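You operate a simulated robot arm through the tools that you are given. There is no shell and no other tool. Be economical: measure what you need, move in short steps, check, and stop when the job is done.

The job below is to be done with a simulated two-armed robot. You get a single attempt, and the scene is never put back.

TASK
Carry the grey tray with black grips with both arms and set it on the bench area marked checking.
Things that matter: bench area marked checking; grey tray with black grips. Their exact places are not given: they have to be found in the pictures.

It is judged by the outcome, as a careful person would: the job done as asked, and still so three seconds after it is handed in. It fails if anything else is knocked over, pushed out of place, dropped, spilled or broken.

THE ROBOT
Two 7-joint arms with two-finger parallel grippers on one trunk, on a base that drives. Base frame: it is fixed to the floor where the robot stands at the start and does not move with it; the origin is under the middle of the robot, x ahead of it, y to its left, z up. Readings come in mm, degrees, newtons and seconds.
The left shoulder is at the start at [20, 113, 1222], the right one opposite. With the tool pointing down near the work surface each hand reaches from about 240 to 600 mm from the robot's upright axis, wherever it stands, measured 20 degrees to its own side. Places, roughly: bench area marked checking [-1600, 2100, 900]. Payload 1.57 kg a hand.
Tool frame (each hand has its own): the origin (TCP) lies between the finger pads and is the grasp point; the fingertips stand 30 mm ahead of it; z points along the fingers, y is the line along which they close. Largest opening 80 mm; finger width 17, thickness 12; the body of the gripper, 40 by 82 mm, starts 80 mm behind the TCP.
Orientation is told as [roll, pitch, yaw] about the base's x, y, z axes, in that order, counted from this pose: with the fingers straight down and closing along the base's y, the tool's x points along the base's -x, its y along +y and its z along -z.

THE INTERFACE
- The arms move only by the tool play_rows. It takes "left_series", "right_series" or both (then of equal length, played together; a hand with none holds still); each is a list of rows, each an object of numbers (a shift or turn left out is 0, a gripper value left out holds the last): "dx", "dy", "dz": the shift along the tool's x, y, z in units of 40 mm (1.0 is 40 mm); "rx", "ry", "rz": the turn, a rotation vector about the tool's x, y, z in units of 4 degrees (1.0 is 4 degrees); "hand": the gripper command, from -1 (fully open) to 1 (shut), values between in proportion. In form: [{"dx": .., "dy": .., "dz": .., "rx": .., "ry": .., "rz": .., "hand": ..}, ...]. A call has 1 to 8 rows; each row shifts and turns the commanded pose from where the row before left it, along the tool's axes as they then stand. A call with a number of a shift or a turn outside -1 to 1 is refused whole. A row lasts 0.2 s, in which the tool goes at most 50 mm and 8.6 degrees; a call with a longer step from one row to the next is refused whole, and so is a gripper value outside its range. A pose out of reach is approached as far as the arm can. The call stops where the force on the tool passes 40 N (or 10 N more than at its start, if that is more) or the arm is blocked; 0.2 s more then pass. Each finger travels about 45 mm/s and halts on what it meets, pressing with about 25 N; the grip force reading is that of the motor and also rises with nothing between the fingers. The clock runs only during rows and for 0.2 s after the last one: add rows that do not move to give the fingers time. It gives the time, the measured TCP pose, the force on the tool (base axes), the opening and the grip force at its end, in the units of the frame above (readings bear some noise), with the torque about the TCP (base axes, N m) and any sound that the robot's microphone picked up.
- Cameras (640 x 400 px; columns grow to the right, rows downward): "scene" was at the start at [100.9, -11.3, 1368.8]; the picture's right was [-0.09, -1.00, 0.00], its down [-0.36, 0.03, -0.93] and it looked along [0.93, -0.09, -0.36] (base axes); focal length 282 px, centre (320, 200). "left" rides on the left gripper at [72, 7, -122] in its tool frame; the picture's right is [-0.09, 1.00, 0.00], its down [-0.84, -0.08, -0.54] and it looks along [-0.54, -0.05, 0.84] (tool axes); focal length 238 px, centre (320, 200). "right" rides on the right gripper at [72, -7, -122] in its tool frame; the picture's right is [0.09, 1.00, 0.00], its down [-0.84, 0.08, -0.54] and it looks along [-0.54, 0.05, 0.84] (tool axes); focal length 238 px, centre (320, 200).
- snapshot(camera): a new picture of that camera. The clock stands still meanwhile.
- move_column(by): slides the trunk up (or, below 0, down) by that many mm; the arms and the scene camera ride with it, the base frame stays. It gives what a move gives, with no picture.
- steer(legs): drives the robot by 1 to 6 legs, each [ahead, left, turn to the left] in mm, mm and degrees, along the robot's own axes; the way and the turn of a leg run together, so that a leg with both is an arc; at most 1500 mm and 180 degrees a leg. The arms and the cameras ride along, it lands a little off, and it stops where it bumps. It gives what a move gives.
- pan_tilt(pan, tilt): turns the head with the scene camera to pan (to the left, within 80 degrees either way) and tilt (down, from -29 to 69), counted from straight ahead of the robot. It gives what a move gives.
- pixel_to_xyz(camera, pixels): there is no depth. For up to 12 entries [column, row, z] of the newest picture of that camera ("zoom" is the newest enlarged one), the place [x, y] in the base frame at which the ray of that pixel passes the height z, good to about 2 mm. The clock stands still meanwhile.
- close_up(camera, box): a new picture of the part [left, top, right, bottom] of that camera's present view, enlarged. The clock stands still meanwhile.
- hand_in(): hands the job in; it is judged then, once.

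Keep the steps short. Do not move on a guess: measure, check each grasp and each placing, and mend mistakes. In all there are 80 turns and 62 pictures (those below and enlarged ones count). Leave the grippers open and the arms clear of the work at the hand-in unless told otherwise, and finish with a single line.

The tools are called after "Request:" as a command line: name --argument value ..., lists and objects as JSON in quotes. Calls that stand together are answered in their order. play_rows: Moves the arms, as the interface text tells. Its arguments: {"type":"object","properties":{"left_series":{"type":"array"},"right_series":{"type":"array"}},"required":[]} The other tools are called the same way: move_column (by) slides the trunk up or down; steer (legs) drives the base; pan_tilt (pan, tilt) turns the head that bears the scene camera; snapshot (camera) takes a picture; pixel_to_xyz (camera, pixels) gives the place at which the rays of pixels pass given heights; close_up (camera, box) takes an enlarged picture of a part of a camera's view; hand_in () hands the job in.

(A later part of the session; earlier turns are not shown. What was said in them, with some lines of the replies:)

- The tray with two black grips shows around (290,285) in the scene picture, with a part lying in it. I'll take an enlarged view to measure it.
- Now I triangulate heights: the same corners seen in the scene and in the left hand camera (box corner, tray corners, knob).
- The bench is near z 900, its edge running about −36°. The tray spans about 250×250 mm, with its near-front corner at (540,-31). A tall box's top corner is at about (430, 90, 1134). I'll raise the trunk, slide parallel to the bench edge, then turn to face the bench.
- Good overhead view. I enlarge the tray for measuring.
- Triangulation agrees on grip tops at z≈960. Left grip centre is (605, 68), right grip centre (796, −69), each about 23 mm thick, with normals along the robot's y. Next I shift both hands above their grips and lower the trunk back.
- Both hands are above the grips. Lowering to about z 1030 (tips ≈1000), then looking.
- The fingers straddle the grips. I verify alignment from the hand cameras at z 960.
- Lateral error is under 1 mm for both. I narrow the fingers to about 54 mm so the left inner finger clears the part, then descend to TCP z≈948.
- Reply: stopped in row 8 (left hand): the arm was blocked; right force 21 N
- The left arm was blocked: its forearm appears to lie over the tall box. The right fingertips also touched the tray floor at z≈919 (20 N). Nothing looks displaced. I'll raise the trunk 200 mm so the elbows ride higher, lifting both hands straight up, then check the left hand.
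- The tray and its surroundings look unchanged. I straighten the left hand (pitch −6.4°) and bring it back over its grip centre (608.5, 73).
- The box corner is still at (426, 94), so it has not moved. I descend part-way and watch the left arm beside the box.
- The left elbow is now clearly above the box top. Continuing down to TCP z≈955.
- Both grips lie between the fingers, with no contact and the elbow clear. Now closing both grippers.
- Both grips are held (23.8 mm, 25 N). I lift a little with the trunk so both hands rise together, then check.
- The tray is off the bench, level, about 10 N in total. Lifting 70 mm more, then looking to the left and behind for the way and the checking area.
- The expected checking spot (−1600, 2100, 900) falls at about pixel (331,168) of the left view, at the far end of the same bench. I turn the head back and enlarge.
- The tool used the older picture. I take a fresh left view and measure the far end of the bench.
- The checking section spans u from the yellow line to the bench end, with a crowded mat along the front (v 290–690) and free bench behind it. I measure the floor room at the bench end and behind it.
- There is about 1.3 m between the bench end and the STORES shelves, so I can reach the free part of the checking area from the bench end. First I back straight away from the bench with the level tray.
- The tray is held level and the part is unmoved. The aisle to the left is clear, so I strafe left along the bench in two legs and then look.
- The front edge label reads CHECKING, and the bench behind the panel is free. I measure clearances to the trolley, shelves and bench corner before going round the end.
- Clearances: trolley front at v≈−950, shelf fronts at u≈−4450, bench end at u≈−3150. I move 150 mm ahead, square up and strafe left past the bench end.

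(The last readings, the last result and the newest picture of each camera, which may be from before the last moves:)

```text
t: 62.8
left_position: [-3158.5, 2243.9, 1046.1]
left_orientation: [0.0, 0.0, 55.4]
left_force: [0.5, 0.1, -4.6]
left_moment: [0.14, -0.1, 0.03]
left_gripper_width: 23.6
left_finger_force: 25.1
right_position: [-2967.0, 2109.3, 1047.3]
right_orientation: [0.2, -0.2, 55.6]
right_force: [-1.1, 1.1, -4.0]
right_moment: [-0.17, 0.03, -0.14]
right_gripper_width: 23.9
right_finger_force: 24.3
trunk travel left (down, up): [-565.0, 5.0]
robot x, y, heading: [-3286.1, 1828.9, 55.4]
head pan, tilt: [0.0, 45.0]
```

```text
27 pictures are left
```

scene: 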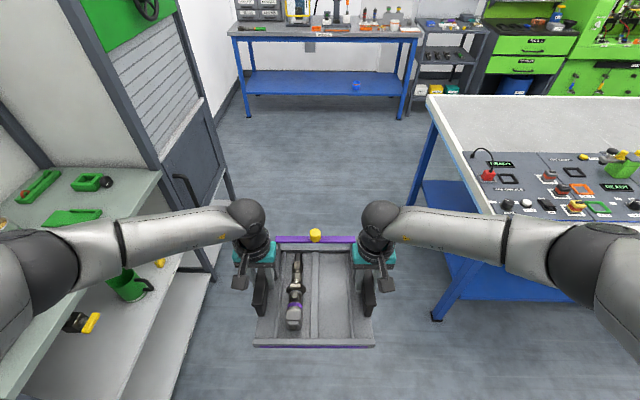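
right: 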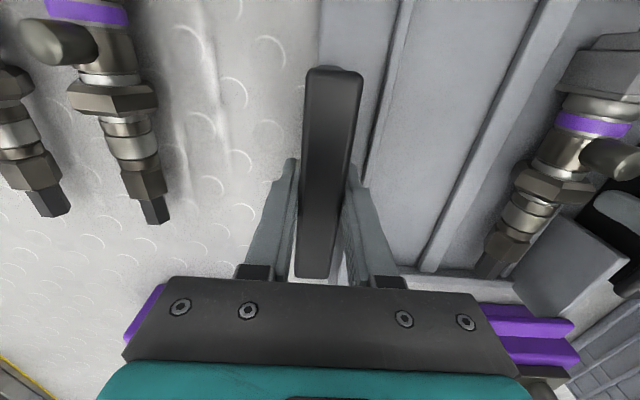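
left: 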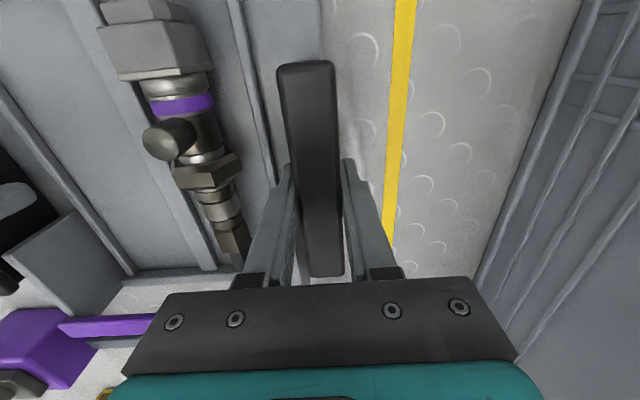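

I am past the bench end at u≈−3736, v≈−426. I shift 100 mm forward and right for clearance to the shelf, then turn right to face along the bench.

Request:
steer --legs '[[100, -100, 0], [0, 0, -91]]'

Request:
pan_tilt --pan 60 --tilt 40

Request:
snapshot --camera "scene"

```text
t: 67.9
left_position: [-2729.4, 1734.0, 1045.9]
left_orientation: [0.0, 0.0, -33.7]
left_force: [-1.2, -0.9, -4.5]
left_moment: [0.06, 0.08, -0.02]
left_gripper_width: 23.5
left_finger_force: 24.6
right_position: [-2860.7, 1541.3, 1046.7]
right_orientation: [0.2, -0.2, -33.5]
right_force: [1.2, 0.2, -3.4]
right_moment: [-0.15, -0.08, -0.15]
right_gripper_width: 23.8
right_finger_force: 25.2
trunk travel left (down, up): [-565.0, 5.0]
robot x, y, heading: [-3144.8, 1858.7, -33.7]
head pan, tilt: [0.0, 45.0]
```

```text
t: 69.2
left_position: [-2728.8, 1734.6, 1045.4]
left_orientation: [0.0, 0.1, -33.8]
left_force: [-0.9, -1.1, -3.6]
left_moment: [-0.13, -0.1, 0.01]
left_gripper_width: 23.8
left_finger_force: 25.7
right_position: [-2860.2, 1541.0, 1047.3]
right_orientation: [0.3, -0.2, -33.5]
right_force: [0.6, 0.6, -3.6]
right_moment: [-0.01, 0.13, -0.12]
right_gripper_width: 23.8
right_finger_force: 25.1
trunk travel left (down, up): [-565.0, 5.0]
robot x, y, heading: [-3146.4, 1855.0, -33.6]
head pan, tilt: [60.0, 40.0]
```

```text
26 pictures are left
```

scene: 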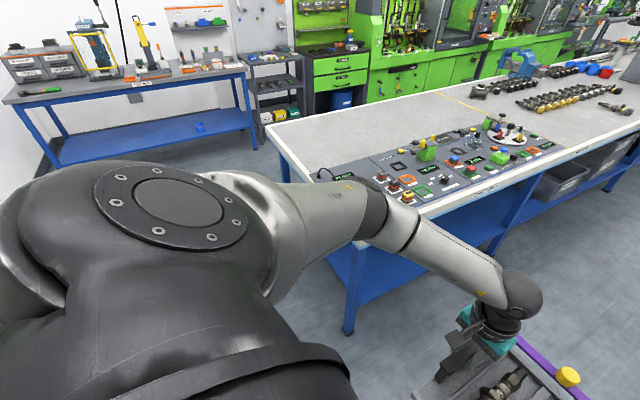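

I measure the free area edges and the bench behind before strafing.

Request:
pixel_to_xyz --camera "scene" --pixels '[[266, 126, 900], [444, 91, 900], [372, 153, 910], [303, 178, 910], [478, 115, 910], [50, 168, 0], [258, 140, 0], [0, 100, 900], [245, 68, 900]]'

```text
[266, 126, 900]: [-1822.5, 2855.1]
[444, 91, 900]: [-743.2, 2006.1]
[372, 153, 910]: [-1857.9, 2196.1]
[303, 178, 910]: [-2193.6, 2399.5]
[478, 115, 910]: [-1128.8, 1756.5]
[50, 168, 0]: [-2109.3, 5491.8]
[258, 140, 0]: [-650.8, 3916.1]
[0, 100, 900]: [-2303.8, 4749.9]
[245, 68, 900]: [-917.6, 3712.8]
```

The free strip runs from v≈770 to 1250 and the bench end is at u≈−3143. I back up 140 mm, square up and strafe left 1310 mm.

Request:
steer --legs '[[-140, 0, -1.9], [0, 1310, 0]]'

Request:
pan_tilt --pan 0 --tilt 45

Request:
snapshot --camera "scene"

```text
t: 76.8
left_position: [-2064.0, 2844.7, 1045.8]
left_orientation: [0.0, 0.1, -38.2]
left_force: [-1.0, 0.8, -4.8]
left_moment: [-0.03, -0.02, 0.0]
left_gripper_width: 23.7
left_finger_force: 25.4
right_position: [-2211.7, 2664.3, 1046.0]
right_orientation: [0.2, -0.2, -37.8]
right_force: [0.7, 1.1, -4.0]
right_moment: [-0.02, 0.05, -0.12]
right_gripper_width: 23.5
right_finger_force: 25.0
trunk travel left (down, up): [-565.0, 5.0]
robot x, y, heading: [-2471.8, 2997.4, -38.1]
head pan, tilt: [60.0, 40.0]
```

```text
t: 78.1
left_position: [-2063.8, 2846.0, 1046.1]
left_orientation: [-0.1, 0.1, -38.1]
left_force: [-0.9, -1.0, -4.6]
left_moment: [-0.08, -0.06, -0.01]
left_gripper_width: 23.9
left_finger_force: 24.1
right_position: [-2211.7, 2663.5, 1046.7]
right_orientation: [0.2, -0.2, -37.8]
right_force: [0.6, 1.2, -2.8]
right_moment: [-0.01, 0.12, -0.1]
right_gripper_width: 23.8
right_finger_force: 24.7
trunk travel left (down, up): [-565.0, 5.0]
robot x, y, heading: [-2470.3, 2999.2, -37.8]
head pan, tilt: [0.0, 45.0]
```

```text
25 pictures are left
```

scene: 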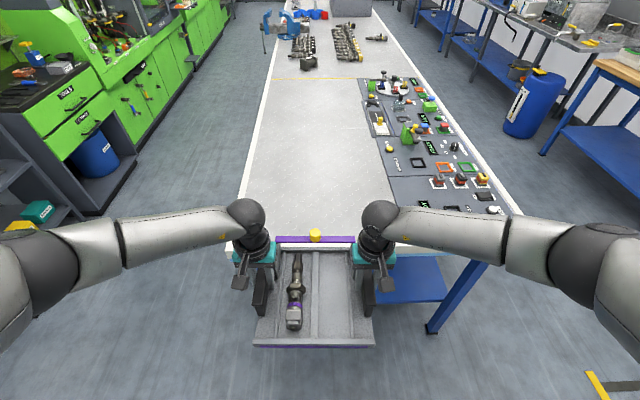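

The bench's free part is straight ahead. I square up by 2.2° and drive 335 mm ahead, keeping about 270 mm from robot axis to the bench end.

Request:
steer --legs '[[0, 0, 2.2], [335, 0, 0]]'

Request:
pan_tilt --pan 0 --tilt 60

Request:
snapshot --camera "scene"

```text
t: 80.7
left_position: [-1789.1, 2668.3, 1045.2]
left_orientation: [-0.1, 0.1, -35.8]
left_force: [-1.1, -0.2, -4.9]
left_moment: [0.01, 0.03, 0.01]
left_gripper_width: 23.7
left_finger_force: 25.1
right_position: [-1928.2, 2480.5, 1045.8]
right_orientation: [0.2, 0.0, -35.6]
right_force: [0.7, 0.6, -4.2]
right_moment: [-0.12, 0.0, -0.12]
right_gripper_width: 23.8
right_finger_force: 25.4
trunk travel left (down, up): [-565.0, 5.0]
robot x, y, heading: [-2200.1, 2805.6, -35.6]
head pan, tilt: [0.0, 45.0]
```

```text
t: 81.5
left_position: [-1788.9, 2669.6, 1044.7]
left_orientation: [0.0, 0.2, -35.7]
left_force: [-1.1, -0.9, -4.7]
left_moment: [-0.11, -0.08, 0.04]
left_gripper_width: 23.5
left_finger_force: 24.9
right_position: [-1928.1, 2481.7, 1045.4]
right_orientation: [0.2, -0.2, -35.6]
right_force: [-0.2, -0.5, -4.1]
right_moment: [0.02, 0.1, -0.09]
right_gripper_width: 23.9
right_finger_force: 24.9
trunk travel left (down, up): [-565.0, 5.0]
robot x, y, heading: [-2197.7, 2805.3, -35.8]
head pan, tilt: [0.0, 60.0]
```

```text
24 pictures are left
```

scene: 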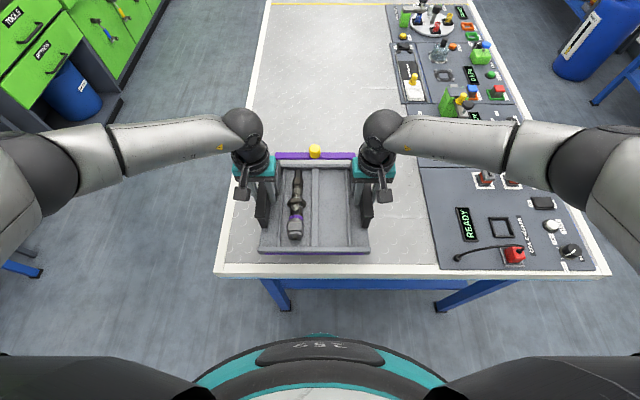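

The tray is over the free strip, but its near edge is almost flush with the bench end. I extend both hands 80 mm forward together.

Request:
play_rows --left_series '[{"dx": -0.3}, {"dx": -0.4}, {"dx": -0.4}, {"dx": -0.4}, {"dx": -0.3}, {"dx": -0.2}, {}]' --right_series '[{"dx": -0.3}, {"dx": -0.4}, {"dx": -0.4}, {"dx": -0.4}, {"dx": -0.3}, {"dx": -0.2}, {}]'

Request:
move_column --by -70

Request:
snapshot --camera "scene"

```text
t: 83.0
left_position: [-1726.4, 2622.5, 1045.6]
left_orientation: [0.0, 0.2, -35.8]
left_force: [0.4, -0.1, -3.8]
left_moment: [-0.14, 0.02, 0.02]
left_gripper_width: 23.7
left_finger_force: 25.0
right_position: [-1863.8, 2434.2, 1047.7]
right_orientation: [0.2, -0.1, -35.5]
right_force: [-0.9, 0.6, -3.9]
right_moment: [-0.02, 0.11, 0.0]
right_gripper_width: 23.6
right_finger_force: 25.0
trunk travel left (down, up): [-565.0, 5.0]
robot x, y, heading: [-2202.4, 2803.0, -36.0]
head pan, tilt: [0.0, 60.0]
```

```text
t: 84.1
left_position: [-1724.9, 2622.6, 976.4]
left_orientation: [0.0, 0.2, -35.9]
left_force: [1.1, 0.8, -2.3]
left_moment: [-0.18, -0.05, 0.14]
left_gripper_width: 23.8
left_finger_force: 25.1
right_position: [-1863.9, 2434.0, 975.9]
right_orientation: [0.1, -0.1, -35.5]
right_force: [-1.1, -0.4, -4.1]
right_moment: [-0.02, 0.14, 0.02]
right_gripper_width: 23.7
right_finger_force: 24.6
trunk travel left (down, up): [-495.0, 75.0]
robot x, y, heading: [-2202.8, 2809.8, -35.5]
head pan, tilt: [0.0, 60.0]
```

```text
23 pictures are left
```

scene: 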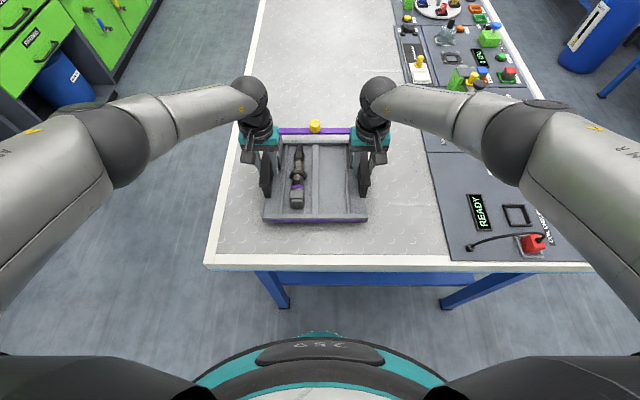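

All clear beneath: the tray sits inside the edge and away from the panel. When gripped on the bench the TCP was at 955, so I lower 17 mm and feel for contact.

Request:
move_column --by -17

Request:
move_column --by -3

```text
t: 84.8
left_position: [-1725.6, 2622.6, 957.9]
left_orientation: [0.0, 0.2, -35.8]
left_force: [1.1, -0.1, -4.2]
left_moment: [-0.18, -0.06, 0.13]
left_gripper_width: 23.9
left_finger_force: 24.9
right_position: [-1864.2, 2433.0, 959.3]
right_orientation: [0.2, -0.1, -35.7]
right_force: [-0.5, -1.0, -3.9]
right_moment: [0.03, 0.13, -0.01]
right_gripper_width: 23.5
right_finger_force: 25.3
trunk travel left (down, up): [-478.0, 92.0]
robot x, y, heading: [-2199.3, 2806.2, -35.8]
head pan, tilt: [0.0, 60.0]
```

```text
t: 85.3
left_position: [-1726.5, 2622.0, 957.1]
left_orientation: [0.0, 0.1, -35.8]
left_force: [1.2, 2.8, 5.0]
left_moment: [0.38, 0.51, -0.03]
left_gripper_width: 24.0
left_finger_force: 24.9
right_position: [-1863.9, 2434.1, 957.0]
right_orientation: [0.2, -0.2, -35.6]
right_force: [-1.1, -2.8, -3.1]
right_moment: [0.28, 0.26, -0.15]
right_gripper_width: 23.6
right_finger_force: 25.1
trunk travel left (down, up): [-475.0, 95.0]
robot x, y, heading: [-2202.0, 2803.3, -35.4]
head pan, tilt: [0.0, 60.0]
```

The left side is in contact (+5 N) and the right nearly. I lower the right hand 1.2 mm.

Request:
play_rows --right_series '[{"dz": 0.03}, {}]'

```text
t: 85.9
left_position: [-1724.6, 2621.5, 956.3]
left_orientation: [0.0, 0.1, -35.8]
left_force: [6.2, -1.1, 4.8]
left_moment: [0.44, 0.61, 0.09]
left_gripper_width: 23.8
left_finger_force: 24.9
right_position: [-1864.5, 2434.3, 957.3]
right_orientation: [0.2, -0.2, -35.6]
right_force: [-4.6, -1.6, 9.5]
right_moment: [0.35, 0.47, -0.03]
right_gripper_width: 23.7
right_finger_force: 24.9
trunk travel left (down, up): [-475.0, 95.0]
robot x, y, heading: [-2201.4, 2806.6, -35.7]
head pan, tilt: [0.0, 60.0]
```

Both sides now push up, so the tray stands on the bench. I open both grippers slowly to about 54 mm, keeping the inner finger away from the part.

Request:
play_rows --left_series '[{"hand": 0.3}, {"hand": 0.1}, {"hand": -0.1}, {"hand": -0.35}, {}, {}]' --right_series '[{"hand": 0.3}, {"hand": 0.1}, {"hand": -0.1}, {"hand": -0.35}, {}, {}]'

Request:
snapshot --camera "left"

Request:
snapshot --camera "right"

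```text
t: 87.3
left_position: [-1726.9, 2623.1, 954.9]
left_orientation: [0.0, 0.2, -35.8]
left_force: [0.1, 0.0, -0.1]
left_moment: [0.01, -0.01, -0.05]
left_gripper_width: 54.1
left_finger_force: 0.1
right_position: [-1863.2, 2434.3, 955.0]
right_orientation: [0.1, -0.2, -35.7]
right_force: [0.7, -0.1, 0.2]
right_moment: [-0.05, -0.03, 0.01]
right_gripper_width: 54.0
right_finger_force: 0.0
trunk travel left (down, up): [-475.0, 95.0]
robot x, y, heading: [-2203.0, 2807.7, -35.7]
head pan, tilt: [0.0, 60.0]
```

```text
22 pictures are left
```

left: 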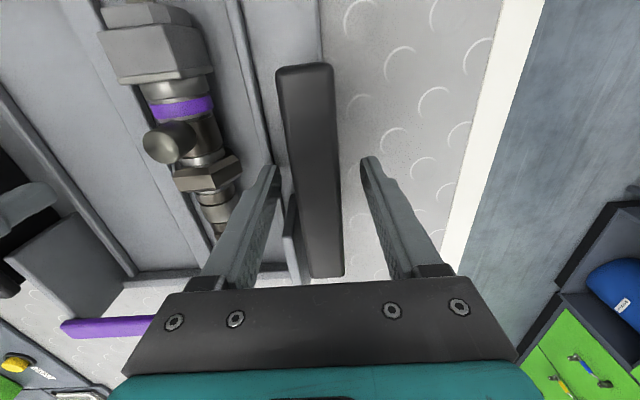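

```text
21 pictures are left
```

right: 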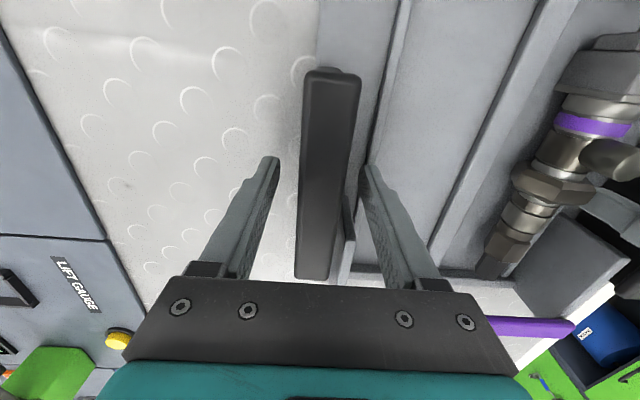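

Both hands are free of the grips. I raise both by arm about 90 mm straight up, then by trunk, and back away to check.

Request:
play_rows --left_series '[{"dz": -0.3}, {"dz": -0.5}, {"dz": -0.5}, {"dz": -0.5}, {"dz": -0.5}, {"dz": -0.5}, {}]' --right_series '[{"dz": -0.3}, {"dz": -0.5}, {"dz": -0.5}, {"dz": -0.5}, {"dz": -0.5}, {"dz": -0.5}, {}]'

Request:
move_column --by 90

Request:
steer --legs '[[-250, 0, 0]]'

Request:
pan_tilt --pan 0 --tilt 45

Request:
play_rows --left_series '[{"hand": -1}, {}]' --right_series '[{"hand": -1}, {}]'

Request:
snapshot --camera "scene"

```text
t: 88.9
left_position: [-1725.0, 2623.9, 1068.0]
left_orientation: [0.0, 0.2, -35.8]
left_force: [0.7, 0.2, 0.3]
left_moment: [0.01, -0.02, 0.01]
left_gripper_width: 54.2
left_finger_force: 0.1
right_position: [-1864.0, 2435.0, 1067.4]
right_orientation: [0.2, -0.2, -35.6]
right_force: [0.1, 0.5, -0.2]
right_moment: [-0.02, 0.04, -0.01]
right_gripper_width: 53.8
right_finger_force: 0.1
trunk travel left (down, up): [-475.0, 95.0]
robot x, y, heading: [-2198.1, 2803.2, -35.6]
head pan, tilt: [0.0, 60.0]
```

```text
t: 90.1
left_position: [-1725.3, 2623.9, 1158.5]
left_orientation: [0.1, 0.1, -35.8]
left_force: [-0.6, 0.3, -0.3]
left_moment: [0.0, -0.01, 0.02]
left_gripper_width: 54.2
left_finger_force: 0.1
right_position: [-1863.9, 2434.3, 1157.1]
right_orientation: [0.2, -0.2, -35.7]
right_force: [-0.3, -0.4, 0.3]
right_moment: [-0.04, -0.01, 0.03]
right_gripper_width: 54.0
right_finger_force: 0.0
trunk travel left (down, up): [-565.0, 5.0]
robot x, y, heading: [-2202.5, 2805.8, -35.6]
head pan, tilt: [0.0, 60.0]
```

```text
t: 92.0
left_position: [-1927.3, 2767.1, 1157.3]
left_orientation: [-0.1, 0.1, -35.8]
left_force: [-0.8, 0.4, 0.4]
left_moment: [-0.03, -0.01, -0.02]
left_gripper_width: 54.2
left_finger_force: 0.0
right_position: [-2065.7, 2579.3, 1156.4]
right_orientation: [0.2, -0.2, -35.6]
right_force: [0.3, 0.7, -0.8]
right_moment: [-0.02, -0.03, -0.02]
right_gripper_width: 54.1
right_finger_force: 0.1
trunk travel left (down, up): [-565.0, 5.0]
robot x, y, heading: [-2403.4, 2949.4, -35.8]
head pan, tilt: [0.0, 60.0]
```

```text
t: 92.7
left_position: [-1926.1, 2768.0, 1157.3]
left_orientation: [-0.1, 0.1, -35.9]
left_force: [-0.4, -0.3, -0.1]
left_moment: [0.04, 0.0, 0.01]
left_gripper_width: 53.9
left_finger_force: 0.0
right_position: [-2064.7, 2579.3, 1156.0]
right_orientation: [0.2, -0.2, -35.6]
right_force: [-0.6, -0.5, 0.1]
right_moment: [0.01, -0.01, -0.02]
right_gripper_width: 53.8
right_finger_force: 0.1
trunk travel left (down, up): [-565.0, 5.0]
robot x, y, heading: [-2401.9, 2952.6, -35.5]
head pan, tilt: [0.0, 45.0]
```

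```text
t: 93.3
left_position: [-1926.9, 2768.5, 1158.4]
left_orientation: [-0.1, 0.1, -35.8]
left_force: [0.4, -0.3, -0.4]
left_moment: [0.01, -0.03, 0.01]
left_gripper_width: 80.0
left_finger_force: 0.0
right_position: [-2065.3, 2578.3, 1156.3]
right_orientation: [0.2, -0.2, -35.6]
right_force: [0.6, 0.1, -0.4]
right_moment: [0.03, -0.01, 0.0]
right_gripper_width: 80.1
right_finger_force: 0.1
trunk travel left (down, up): [-565.0, 5.0]
robot x, y, heading: [-2403.4, 2948.9, -35.6]
head pan, tilt: [0.0, 45.0]
```

```text
20 pictures are left
```

scene: 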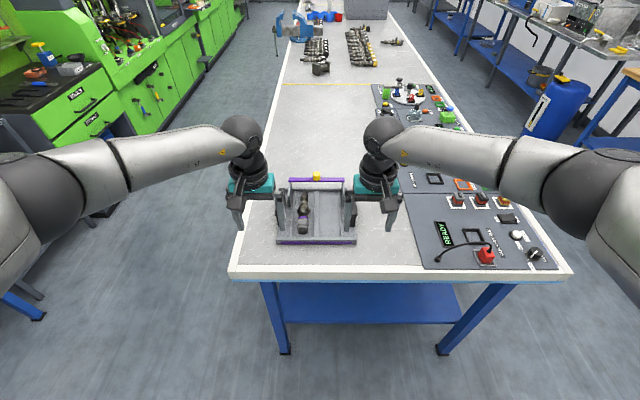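

The tray stands flat inside the checking section, between the bench end, the yellow line and the panel. Its part is still in it, the grippers are open and the arms are clear. Handing in.

Request:
hand_in

```text
The job is handed in.
```

The grey tray was carried with both arms and set down on the bench area marked checking, with its part still inside and nothing seen out of place; on the first approach the left arm was blocked, apparently against the tall box, but the box had not moved.
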